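You operate a simulated robot arm through the tools that you are given. There is no shell and no other tool. Be economical: measure what you need, move in short steps, check, and stop when the job is done.

Carry out the task below with a simulated robot arm. There is one attempt and no reset: what you move stays moved.

TASK
Stack the slim carton labelled "Tickaby" from the top of the infeed table on top of the slim carton marked "Hobbletek".
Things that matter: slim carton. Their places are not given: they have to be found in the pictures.

It is judged by the outcome, as a careful person would: the job done as asked, and still so three seconds after it is handed in. It fails if anything else is knocked over, pushed out of place, dropped, spilled or broken.

THE ROBOT
A 6-joint arm with a two-finger parallel gripper, fixed in place. Base frame: the origin is at the foot of the arm, x ahead of it, y to its left, z up; the work surface is at about z = 0. Lengths are in mm, angles in degrees, forces in N, time in s.
With the tool pointing down near the work surface it reaches from about 140 to 580 mm from the base axis. Its first joint turns from -66.0 to 66.0 degrees. Payload 2.1 kg.
Tool frame: the origin (TCP) lies between the finger pads and is the grasp point; the fingertips stand 30 mm ahead of it; z points along the fingers, y is the line along which they close. The gripper opens to 94 mm. The fingers are 28 mm wide and 10 mm thick; the gripper's body (50 by 96 mm) begins 55 mm behind the TCP.
Orientation is told as [roll, pitch, yaw] about the base's x, y, z axes, in that order, counted from this pose: with the fingers straight down and closing along the base's y, the tool's x points along the base's -x, its y along +y and its z along -z.

THE INTERFACE
- The arm moves only by the tool jog_arm. Its argument "plan" is a list of rows, each an object of numbers (a shift or turn left out is 0, a gripper value left out holds the last): "hand": the finger opening in mm, from 0 to 94; "x", "y", "z": the shift along the tool's x, y, z in units of 300 mm (1.0 is 300 mm); "twist": the turn about the tool's z in units of 45 degrees (1.0 is 45 degrees). In form: [{"hand": .., "x": .., "y": .., "z": .., "twist": ..}, ...]. A call has 1 to 20 rows; each row is the pose to reach, as a shift and turn from the pose commanded when the call began, along the tool's axes at that moment. A call with a number of a shift or a turn outside -1 to 1 is refused whole. A row lasts 0.2 s, in which the tool goes at most 50 mm and 8.6 degrees; a call with a longer step from one row to the next is refused whole, and so is a gripper value outside its range. A pose out of reach is approached as far as the arm can. The call stops where the force on the tool passes 40 N (or 10 N more than at its start, if that is more) or the arm is blocked; 0.2 s more then pass. The fingers move at their own pace (about 72 mm/s each) and stop on an object; they squeeze with about 25 N. The grip force told is the motor's: it shows also when the fingers shut on nothing. Time passes only in rows, and 0.2 s behind the last, so rows that repeat a pose let the fingers close. It gives the time, the measured TCP pose, the force on the tool (base axes), the opening and the grip force at its end, in the units of the frame above (readings bear some noise), and new pictures: "show" is both (left out), scene, wrist or none.
- Cameras (640 x 400 px; columns grow to the right, rows downward): "scene" is fixed at [54.1, -382.7, 506.3]; the picture's right is [0.68, -0.73, 0.00], its down [-0.37, -0.35, -0.86] and it looks along [0.63, 0.58, -0.51] (base axes); focal length 348 px, centre (320, 200). "wrist" rides on the gripper at [-37, 0, -58] in the tool frame; the picture's right is [0.00, -1.00, 0.00], its down [0.97, 0.00, -0.24] and it looks along [0.24, 0.00, 0.97] (tool axes); focal length 218 px, centre (320, 200).
- locate(camera, pixels): for up to 12 pixels [column, row] of the newest picture of that camera ("zoom" is the newest enlarged one), the place [x, y, z] in the base frame of the surface seen there, good to about 3 mm, but the place of the scene camera against the robot may be out by one fixed shift of up to 25 mm in any direction. No time passes.
- inspect(camera, box): a new picture of the part [left, top, right, bottom] of that camera's present view, enlarged. No time passes.
- sign_off(): hands the job in; it is judged then, once.

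Work in short steps. Measure before you move; look again where a grasp or a placing could have gone wrong, and mend it. You have 60 turns and 120 pictures in all, the two below and enlarged ones among them. Open the gripper and draw the arm clear of the work before you hand the job in, unless the task says otherwise; then end with one line.

The tools are called after "Request:" as a command line: name --argument value ..., lists and objects as JSON in quotes. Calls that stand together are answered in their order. jog_arm: Moves the arm, as the interface text tells. Its arguments: {"type":"object","properties":{"plan":{"type":"array","items":{"type":"object","properties":{"hand":{"type":"number"},"x":{"type":"number"},"y":{"type":"number"},"z":{"type":"number"},"twist":{"type":"number"}}}},"show":{"type":"string","enum":["both","scene","wrist","none"]}},"required":["plan"]} The other tools are called the same way: locate (camera, pixels) gives the place of the surface under pixels of a picture; inspect (camera, box) takes an enlarged picture of a part of a camera's view; sign_off () hands the job in.

At the start:

```text
clock: 0.0
tcp_pos: [312.2, -76.8, 275.7]
tool_rot: [0.0, -0.1, 0.0]
force: [-0.4, 0.9, -0.7]
opening: 94.0
grasp_force: 0.1
```

scene: 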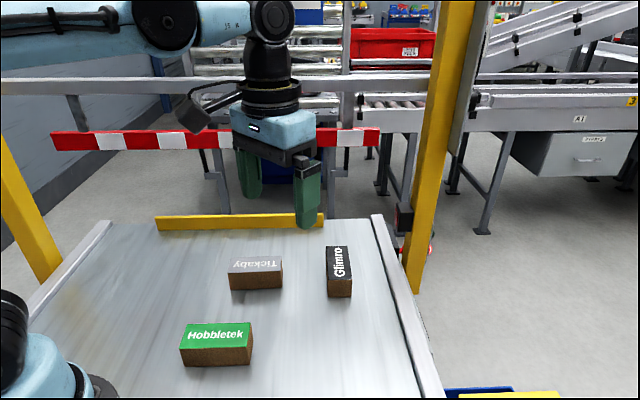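
wrist: 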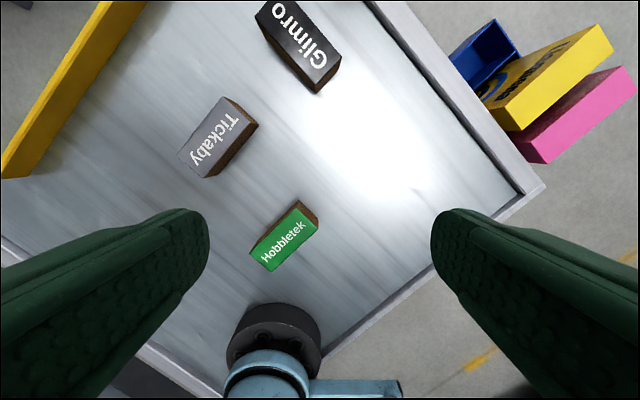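

The wrist picture shows Tickaby near (218,137) and Hobbletek near (285,237). I'll measure their corners.

Request:
inspect --camera "wrist" --box '[160, 80, 340, 280]'

Request:
locate --camera "wrist" --pixels '[[226, 98], [257, 122], [205, 176], [178, 153], [218, 137], [299, 201], [318, 232], [271, 270], [251, 250], [284, 238], [240, 200], [320, 70]]'

Request:
locate --camera "scene" --pixels '[[232, 258], [283, 257], [282, 275], [230, 275], [187, 325], [251, 324], [251, 347], [181, 347], [300, 320]]'

```text
2.00 times, centred on (250, 180) of wrist
```

zoom: 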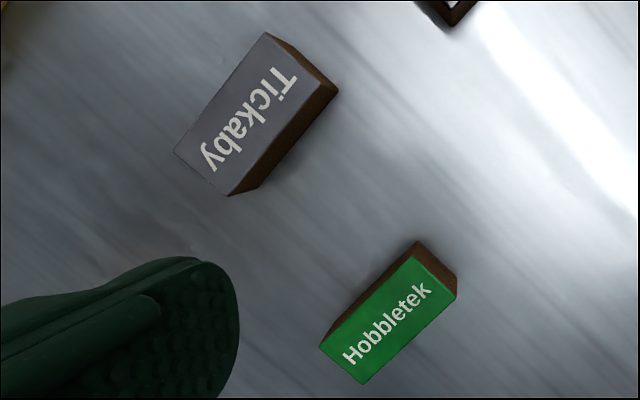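

```text
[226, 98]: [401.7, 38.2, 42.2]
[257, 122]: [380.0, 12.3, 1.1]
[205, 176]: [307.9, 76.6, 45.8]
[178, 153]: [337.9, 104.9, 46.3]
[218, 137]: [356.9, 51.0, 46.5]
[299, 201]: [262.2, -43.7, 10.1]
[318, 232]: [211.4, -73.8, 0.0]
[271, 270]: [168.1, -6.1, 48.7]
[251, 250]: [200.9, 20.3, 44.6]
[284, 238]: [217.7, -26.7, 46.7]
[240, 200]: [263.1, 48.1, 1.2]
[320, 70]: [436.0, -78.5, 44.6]
```

```text
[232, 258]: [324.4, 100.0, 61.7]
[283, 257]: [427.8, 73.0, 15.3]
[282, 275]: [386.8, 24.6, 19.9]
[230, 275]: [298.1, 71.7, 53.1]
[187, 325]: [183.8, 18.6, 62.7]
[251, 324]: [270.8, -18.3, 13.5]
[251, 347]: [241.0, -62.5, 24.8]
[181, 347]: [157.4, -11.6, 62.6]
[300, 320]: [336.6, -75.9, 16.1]
```

I'll refine the top-face corners in the zoomed picture.

Request:
locate --camera "zoom" --pixels '[[265, 37], [315, 83], [228, 192], [178, 152], [246, 115], [413, 259], [454, 293], [363, 380], [323, 348], [388, 320]]'

Request:
inspect --camera "scene" --box '[160, 230, 320, 380]'

```text
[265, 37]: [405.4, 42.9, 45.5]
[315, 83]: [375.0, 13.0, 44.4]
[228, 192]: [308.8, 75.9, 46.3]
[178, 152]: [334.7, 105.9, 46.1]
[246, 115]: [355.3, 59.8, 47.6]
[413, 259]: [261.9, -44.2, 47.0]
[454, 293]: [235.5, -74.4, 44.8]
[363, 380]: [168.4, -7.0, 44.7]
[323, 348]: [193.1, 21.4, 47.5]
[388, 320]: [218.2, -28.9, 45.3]
```

```text
2.67 times, centred on (240, 305) of scene
```

zoom: 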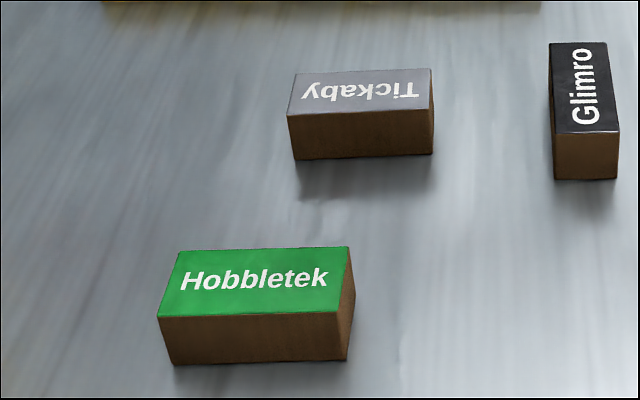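

Tickaby: centre ≈(356,59), long axis −42.6°, top z≈46. Hobbletek: centre ≈(215,−26), long axis −44.4°. I'll move above Tickaby and turn by yaw −42.6.

Request:
jog_arm --plan '[{"hand": 94, "x": -0.0243, "y": 0.0757, "z": 0.0695, "twist": 0.158}, {"x": -0.0487, "y": 0.1513, "z": 0.139, "twist": 0.316}, {"x": -0.073, "y": 0.227, "z": 0.2085, "twist": 0.473}, {"x": -0.0973, "y": 0.3027, "z": 0.278, "twist": 0.631}, {"x": -0.1217, "y": 0.3783, "z": 0.3475, "twist": 0.789}, {"x": -0.146, "y": 0.454, "z": 0.417, "twist": 0.947}, {"x": -0.146, "y": 0.454, "z": 0.417, "twist": 0.947}]'

```text
clock: 1.6
tcp_pos: [354.9, 58.5, 150.2]
tool_rot: [0.2, -0.1, -42.6]
force: [0.5, -1.2, -0.5]
opening: 94.0
grasp_force: 0.0
```

scene: 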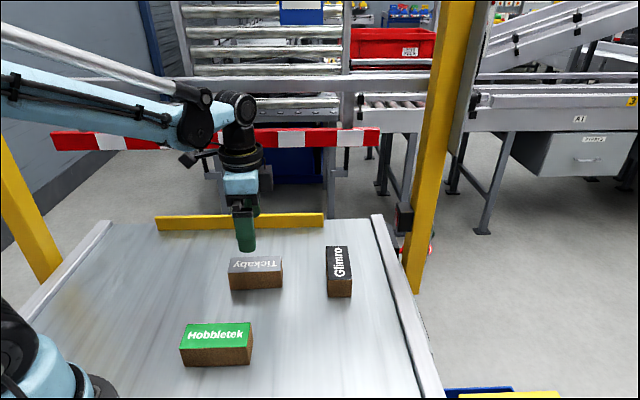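
wrist: 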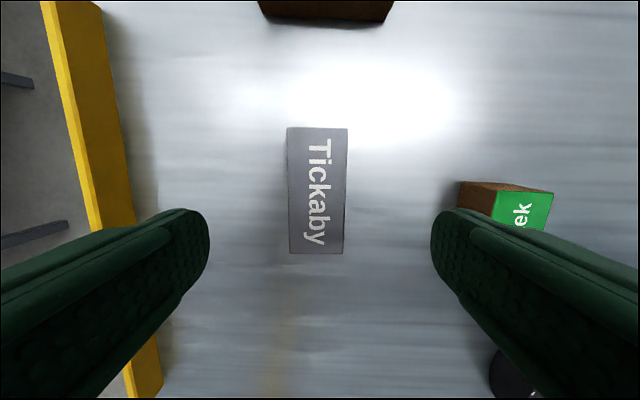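

Carton is centred between the fingers (col 317) and square. Descending to TCP z≈38 and closing.

Request:
jog_arm --plan '[{"z": 0.1}, {"z": 0.2}, {"z": 0.28}, {"z": 0.34}, {"z": 0.373}, {"z": 0.373}, {"z": 0.373, "hand": 20}, {"z": 0.373}, {"z": 0.373}, {"z": 0.373}]'

```text
clock: 3.8
tcp_pos: [355.4, 58.2, 38.0]
tool_rot: [0.1, -0.1, -42.6]
force: [0.0, 1.4, -0.1]
opening: 48.7
grasp_force: 24.8
```

scene: 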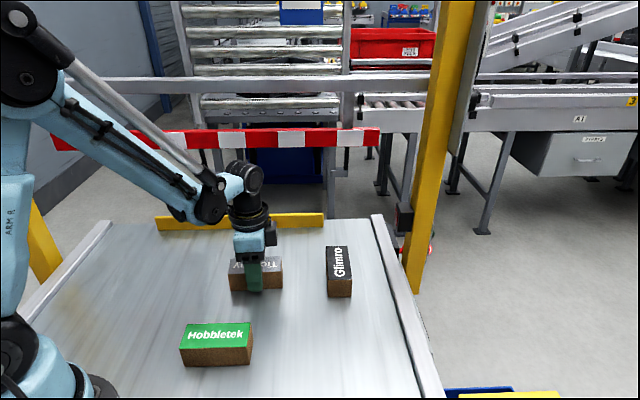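
wrist: 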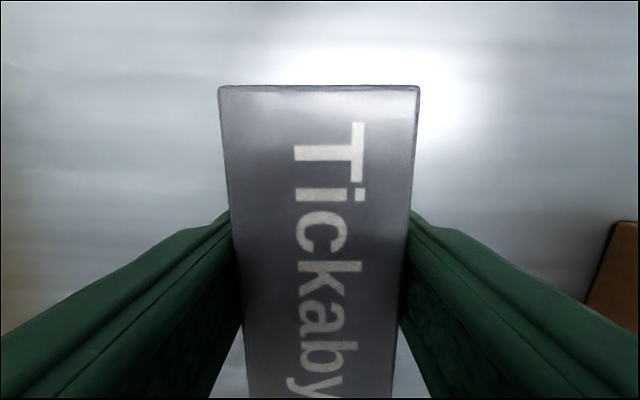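

Gripped at 48.7 mm. Lift straight up by 120 mm and check.

Request:
jog_arm --plan '[{"z": -0.05}, {"z": -0.15}, {"z": -0.27}, {"z": -0.4}, {"z": -0.4}]'

Request:
locate --camera "wrist" --pixels '[[222, 89], [318, 89], [416, 89], [318, 250]]'

```text
clock: 5.0
tcp_pos: [353.9, 60.3, 158.9]
tool_rot: [0.1, -0.2, -42.7]
force: [-0.7, -0.1, -1.9]
opening: 49.0
grasp_force: 25.0
```

scene: 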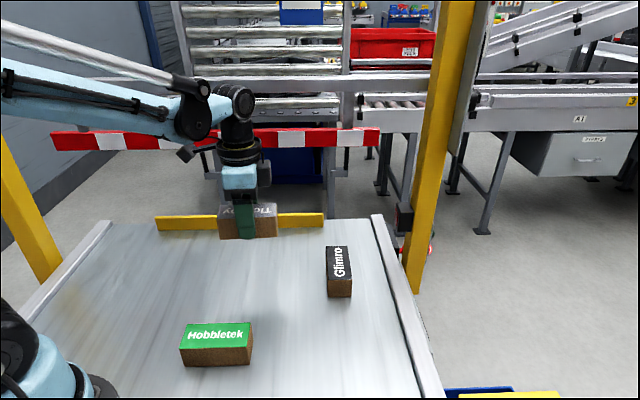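
wrist: 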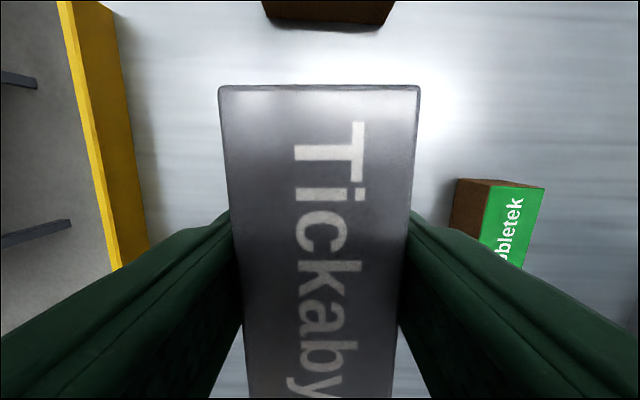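

```text
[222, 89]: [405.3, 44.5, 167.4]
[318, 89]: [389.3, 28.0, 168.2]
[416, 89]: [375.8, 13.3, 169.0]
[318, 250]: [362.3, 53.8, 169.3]
```

Carton centred on the TCP. Carry it over Hobbletek: shift tool x +46, y −158, twist +1.8°.

Request:
jog_arm --plan '[{"x": 0.02, "y": -0.07, "twist": 0.01}, {"x": 0.055, "y": -0.18, "twist": 0.02}, {"x": 0.09, "y": -0.3, "twist": 0.03}, {"x": 0.125, "y": -0.42, "twist": 0.04}, {"x": 0.148, "y": -0.5, "twist": 0.04}, {"x": 0.154, "y": -0.527, "twist": 0.04}, {"x": 0.154, "y": -0.527, "twist": 0.04}]'

```text
clock: 6.6
tcp_pos: [212.7, -26.7, 158.6]
tool_rot: [0.1, 0.0, -44.4]
force: [0.1, 0.3, -1.3]
opening: 49.0
grasp_force: 24.8
```

scene: 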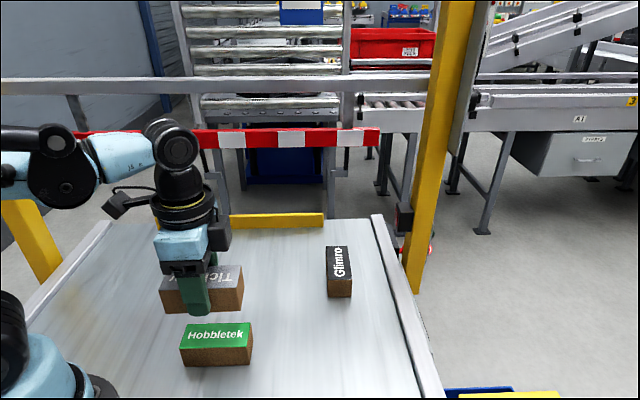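
wrist: 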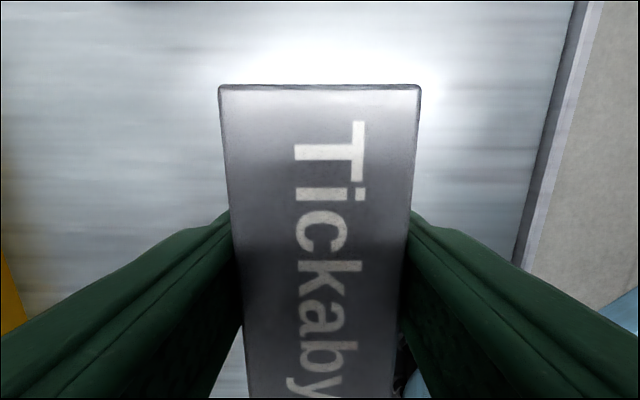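

Held over Hobbletek at (213,−27). Lower to about 6 mm above contact and check.

Request:
jog_arm --plan '[{"z": 0.08}, {"z": 0.15}, {"z": 0.2}, {"z": 0.227}, {"z": 0.227}]' --show "scene"

Request:
inspect --camera "scene" --box '[140, 260, 300, 380]'

```text
clock: 7.8
tcp_pos: [215.2, -26.6, 89.9]
tool_rot: [0.1, 0.0, -44.4]
force: [0.9, -0.2, -0.7]
opening: 48.8
grasp_force: 25.0
```

scene: 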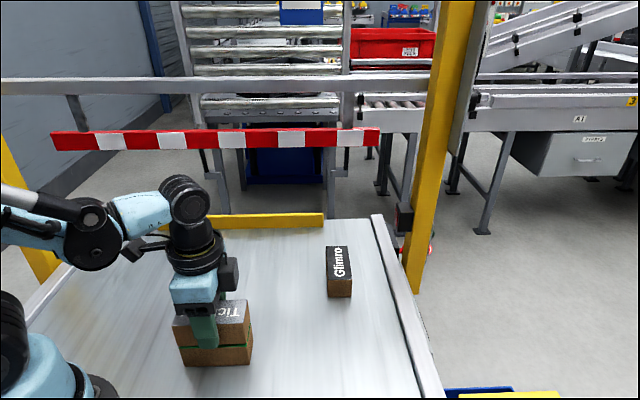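

```text
3.33 times, centred on (220, 320) of scene
```

zoom: 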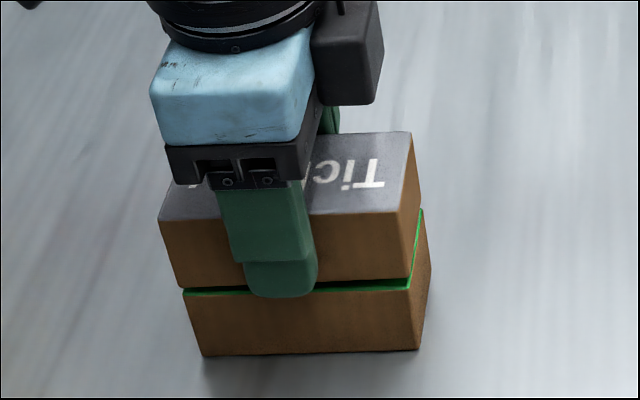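

Well aligned, with a thin gap left. Lower gently by up to 5 mm, to near contact.

Request:
jog_arm --plan '[{"z": 0.005}, {"z": 0.01}, {"z": 0.014}, {"z": 0.016}, {"z": 0.016}]' --show "none"

Request:
inspect --camera "scene" --box '[140, 260, 300, 380]'

```text
clock: 9.0
tcp_pos: [213.5, -26.4, 86.0]
tool_rot: [0.2, 0.1, -44.5]
force: [0.9, -0.2, -0.6]
opening: 48.9
grasp_force: 25.3
```

```text
3.33 times, centred on (220, 320) of scene
```

zoom: 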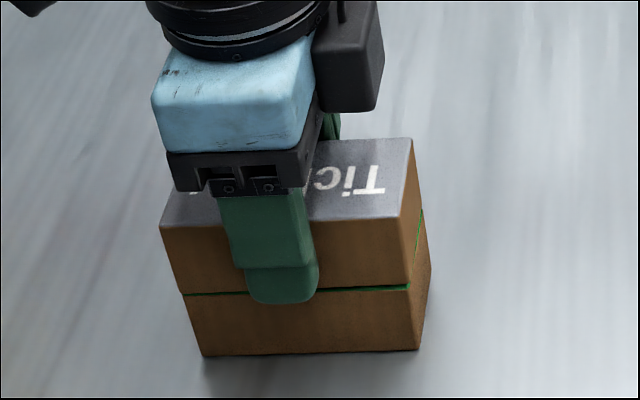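

About 2 mm gap remains and no contact force yet. Lower slightly more.

Request:
jog_arm --plan '[{"z": 0.002}, {"z": 0.004}, {"z": 0.006}, {"z": 0.006}]' --show "none"

Request:
inspect --camera "scene" --box '[140, 260, 300, 380]'

```text
clock: 10.0
tcp_pos: [214.1, -26.4, 84.7]
tool_rot: [0.1, 0.0, -44.4]
force: [0.2, 0.4, -1.1]
opening: 49.2
grasp_force: 24.4
```

```text
3.33 times, centred on (220, 320) of scene
```

zoom: 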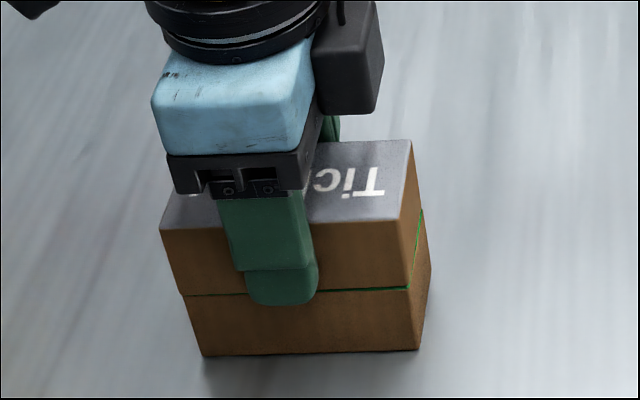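

Almost touching (under 1 mm). One last tiny lowering, then check force.

Request:
jog_arm --plan '[{"z": 0.002}, {"z": 0.003}, {"z": 0.003}]' --show "none"

```text
clock: 10.8
tcp_pos: [214.8, -25.9, 83.6]
tool_rot: [0.0, -0.1, -44.5]
force: [-0.3, -1.2, -1.8]
opening: 49.0
grasp_force: 25.2
```

Essentially in contact; release gently and then retreat straight up.

Request:
jog_arm --plan '[{"hand": 52}, {"hand": 56}, {"hand": 70}, {"hand": 80}, {"hand": 80}]' --show "scene"

Request:
inspect --camera "scene" --box '[140, 260, 300, 380]'

```text
clock: 12.0
tcp_pos: [214.0, -26.0, 83.4]
tool_rot: [0.2, -0.1, -44.3]
force: [0.2, 0.5, 0.0]
opening: 79.8
grasp_force: 0.1
```

scene: 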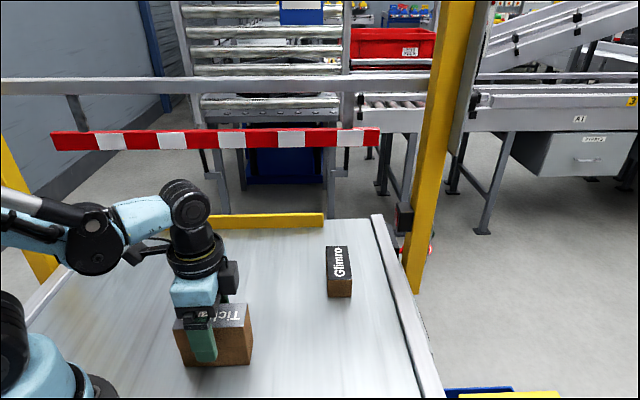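

```text
3.33 times, centred on (220, 320) of scene
```

zoom: 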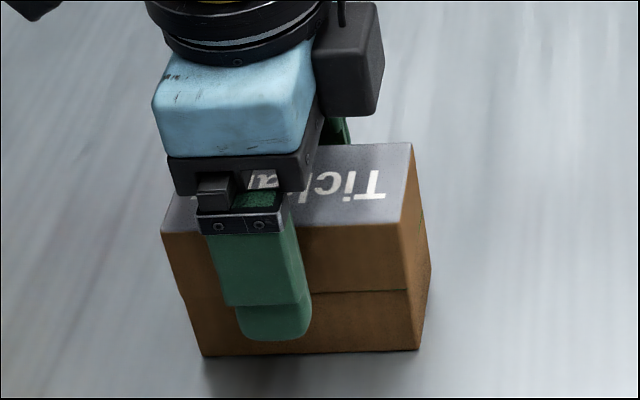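

The carton rests stably, flush on Hobbletek. Draw straight up.

Request:
jog_arm --plan '[{"z": -0.05}, {"z": -0.15}, {"z": -0.28}, {"z": -0.42}, {"z": -0.55}, {"z": -0.6}, {"z": -0.6}]'

```text
clock: 13.6
tcp_pos: [214.2, -26.5, 263.0]
tool_rot: [0.1, 0.0, -44.5]
force: [-1.1, 1.0, -0.3]
opening: 80.3
grasp_force: 0.0
```

scene: 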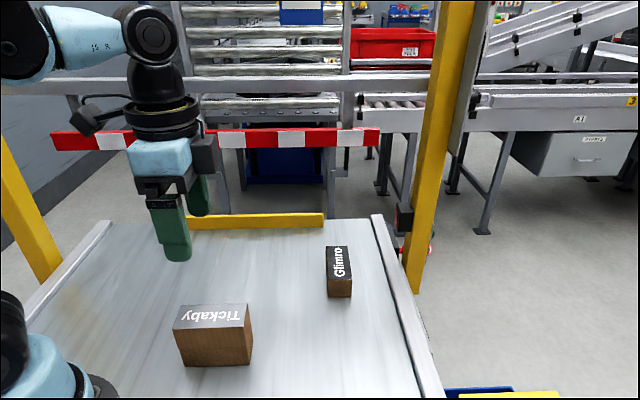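
wrist: 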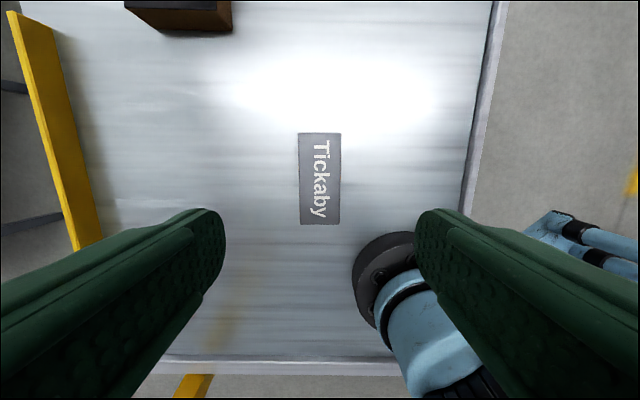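

The stack is stable, the gripper is open and the arm is clear.

Request:
sign_off

```text
The job is handed in.
```

The "Tickaby" carton now sits flush on top of "Hobbletek", the gripper is open, the arm is clear, and nothing else was moved.
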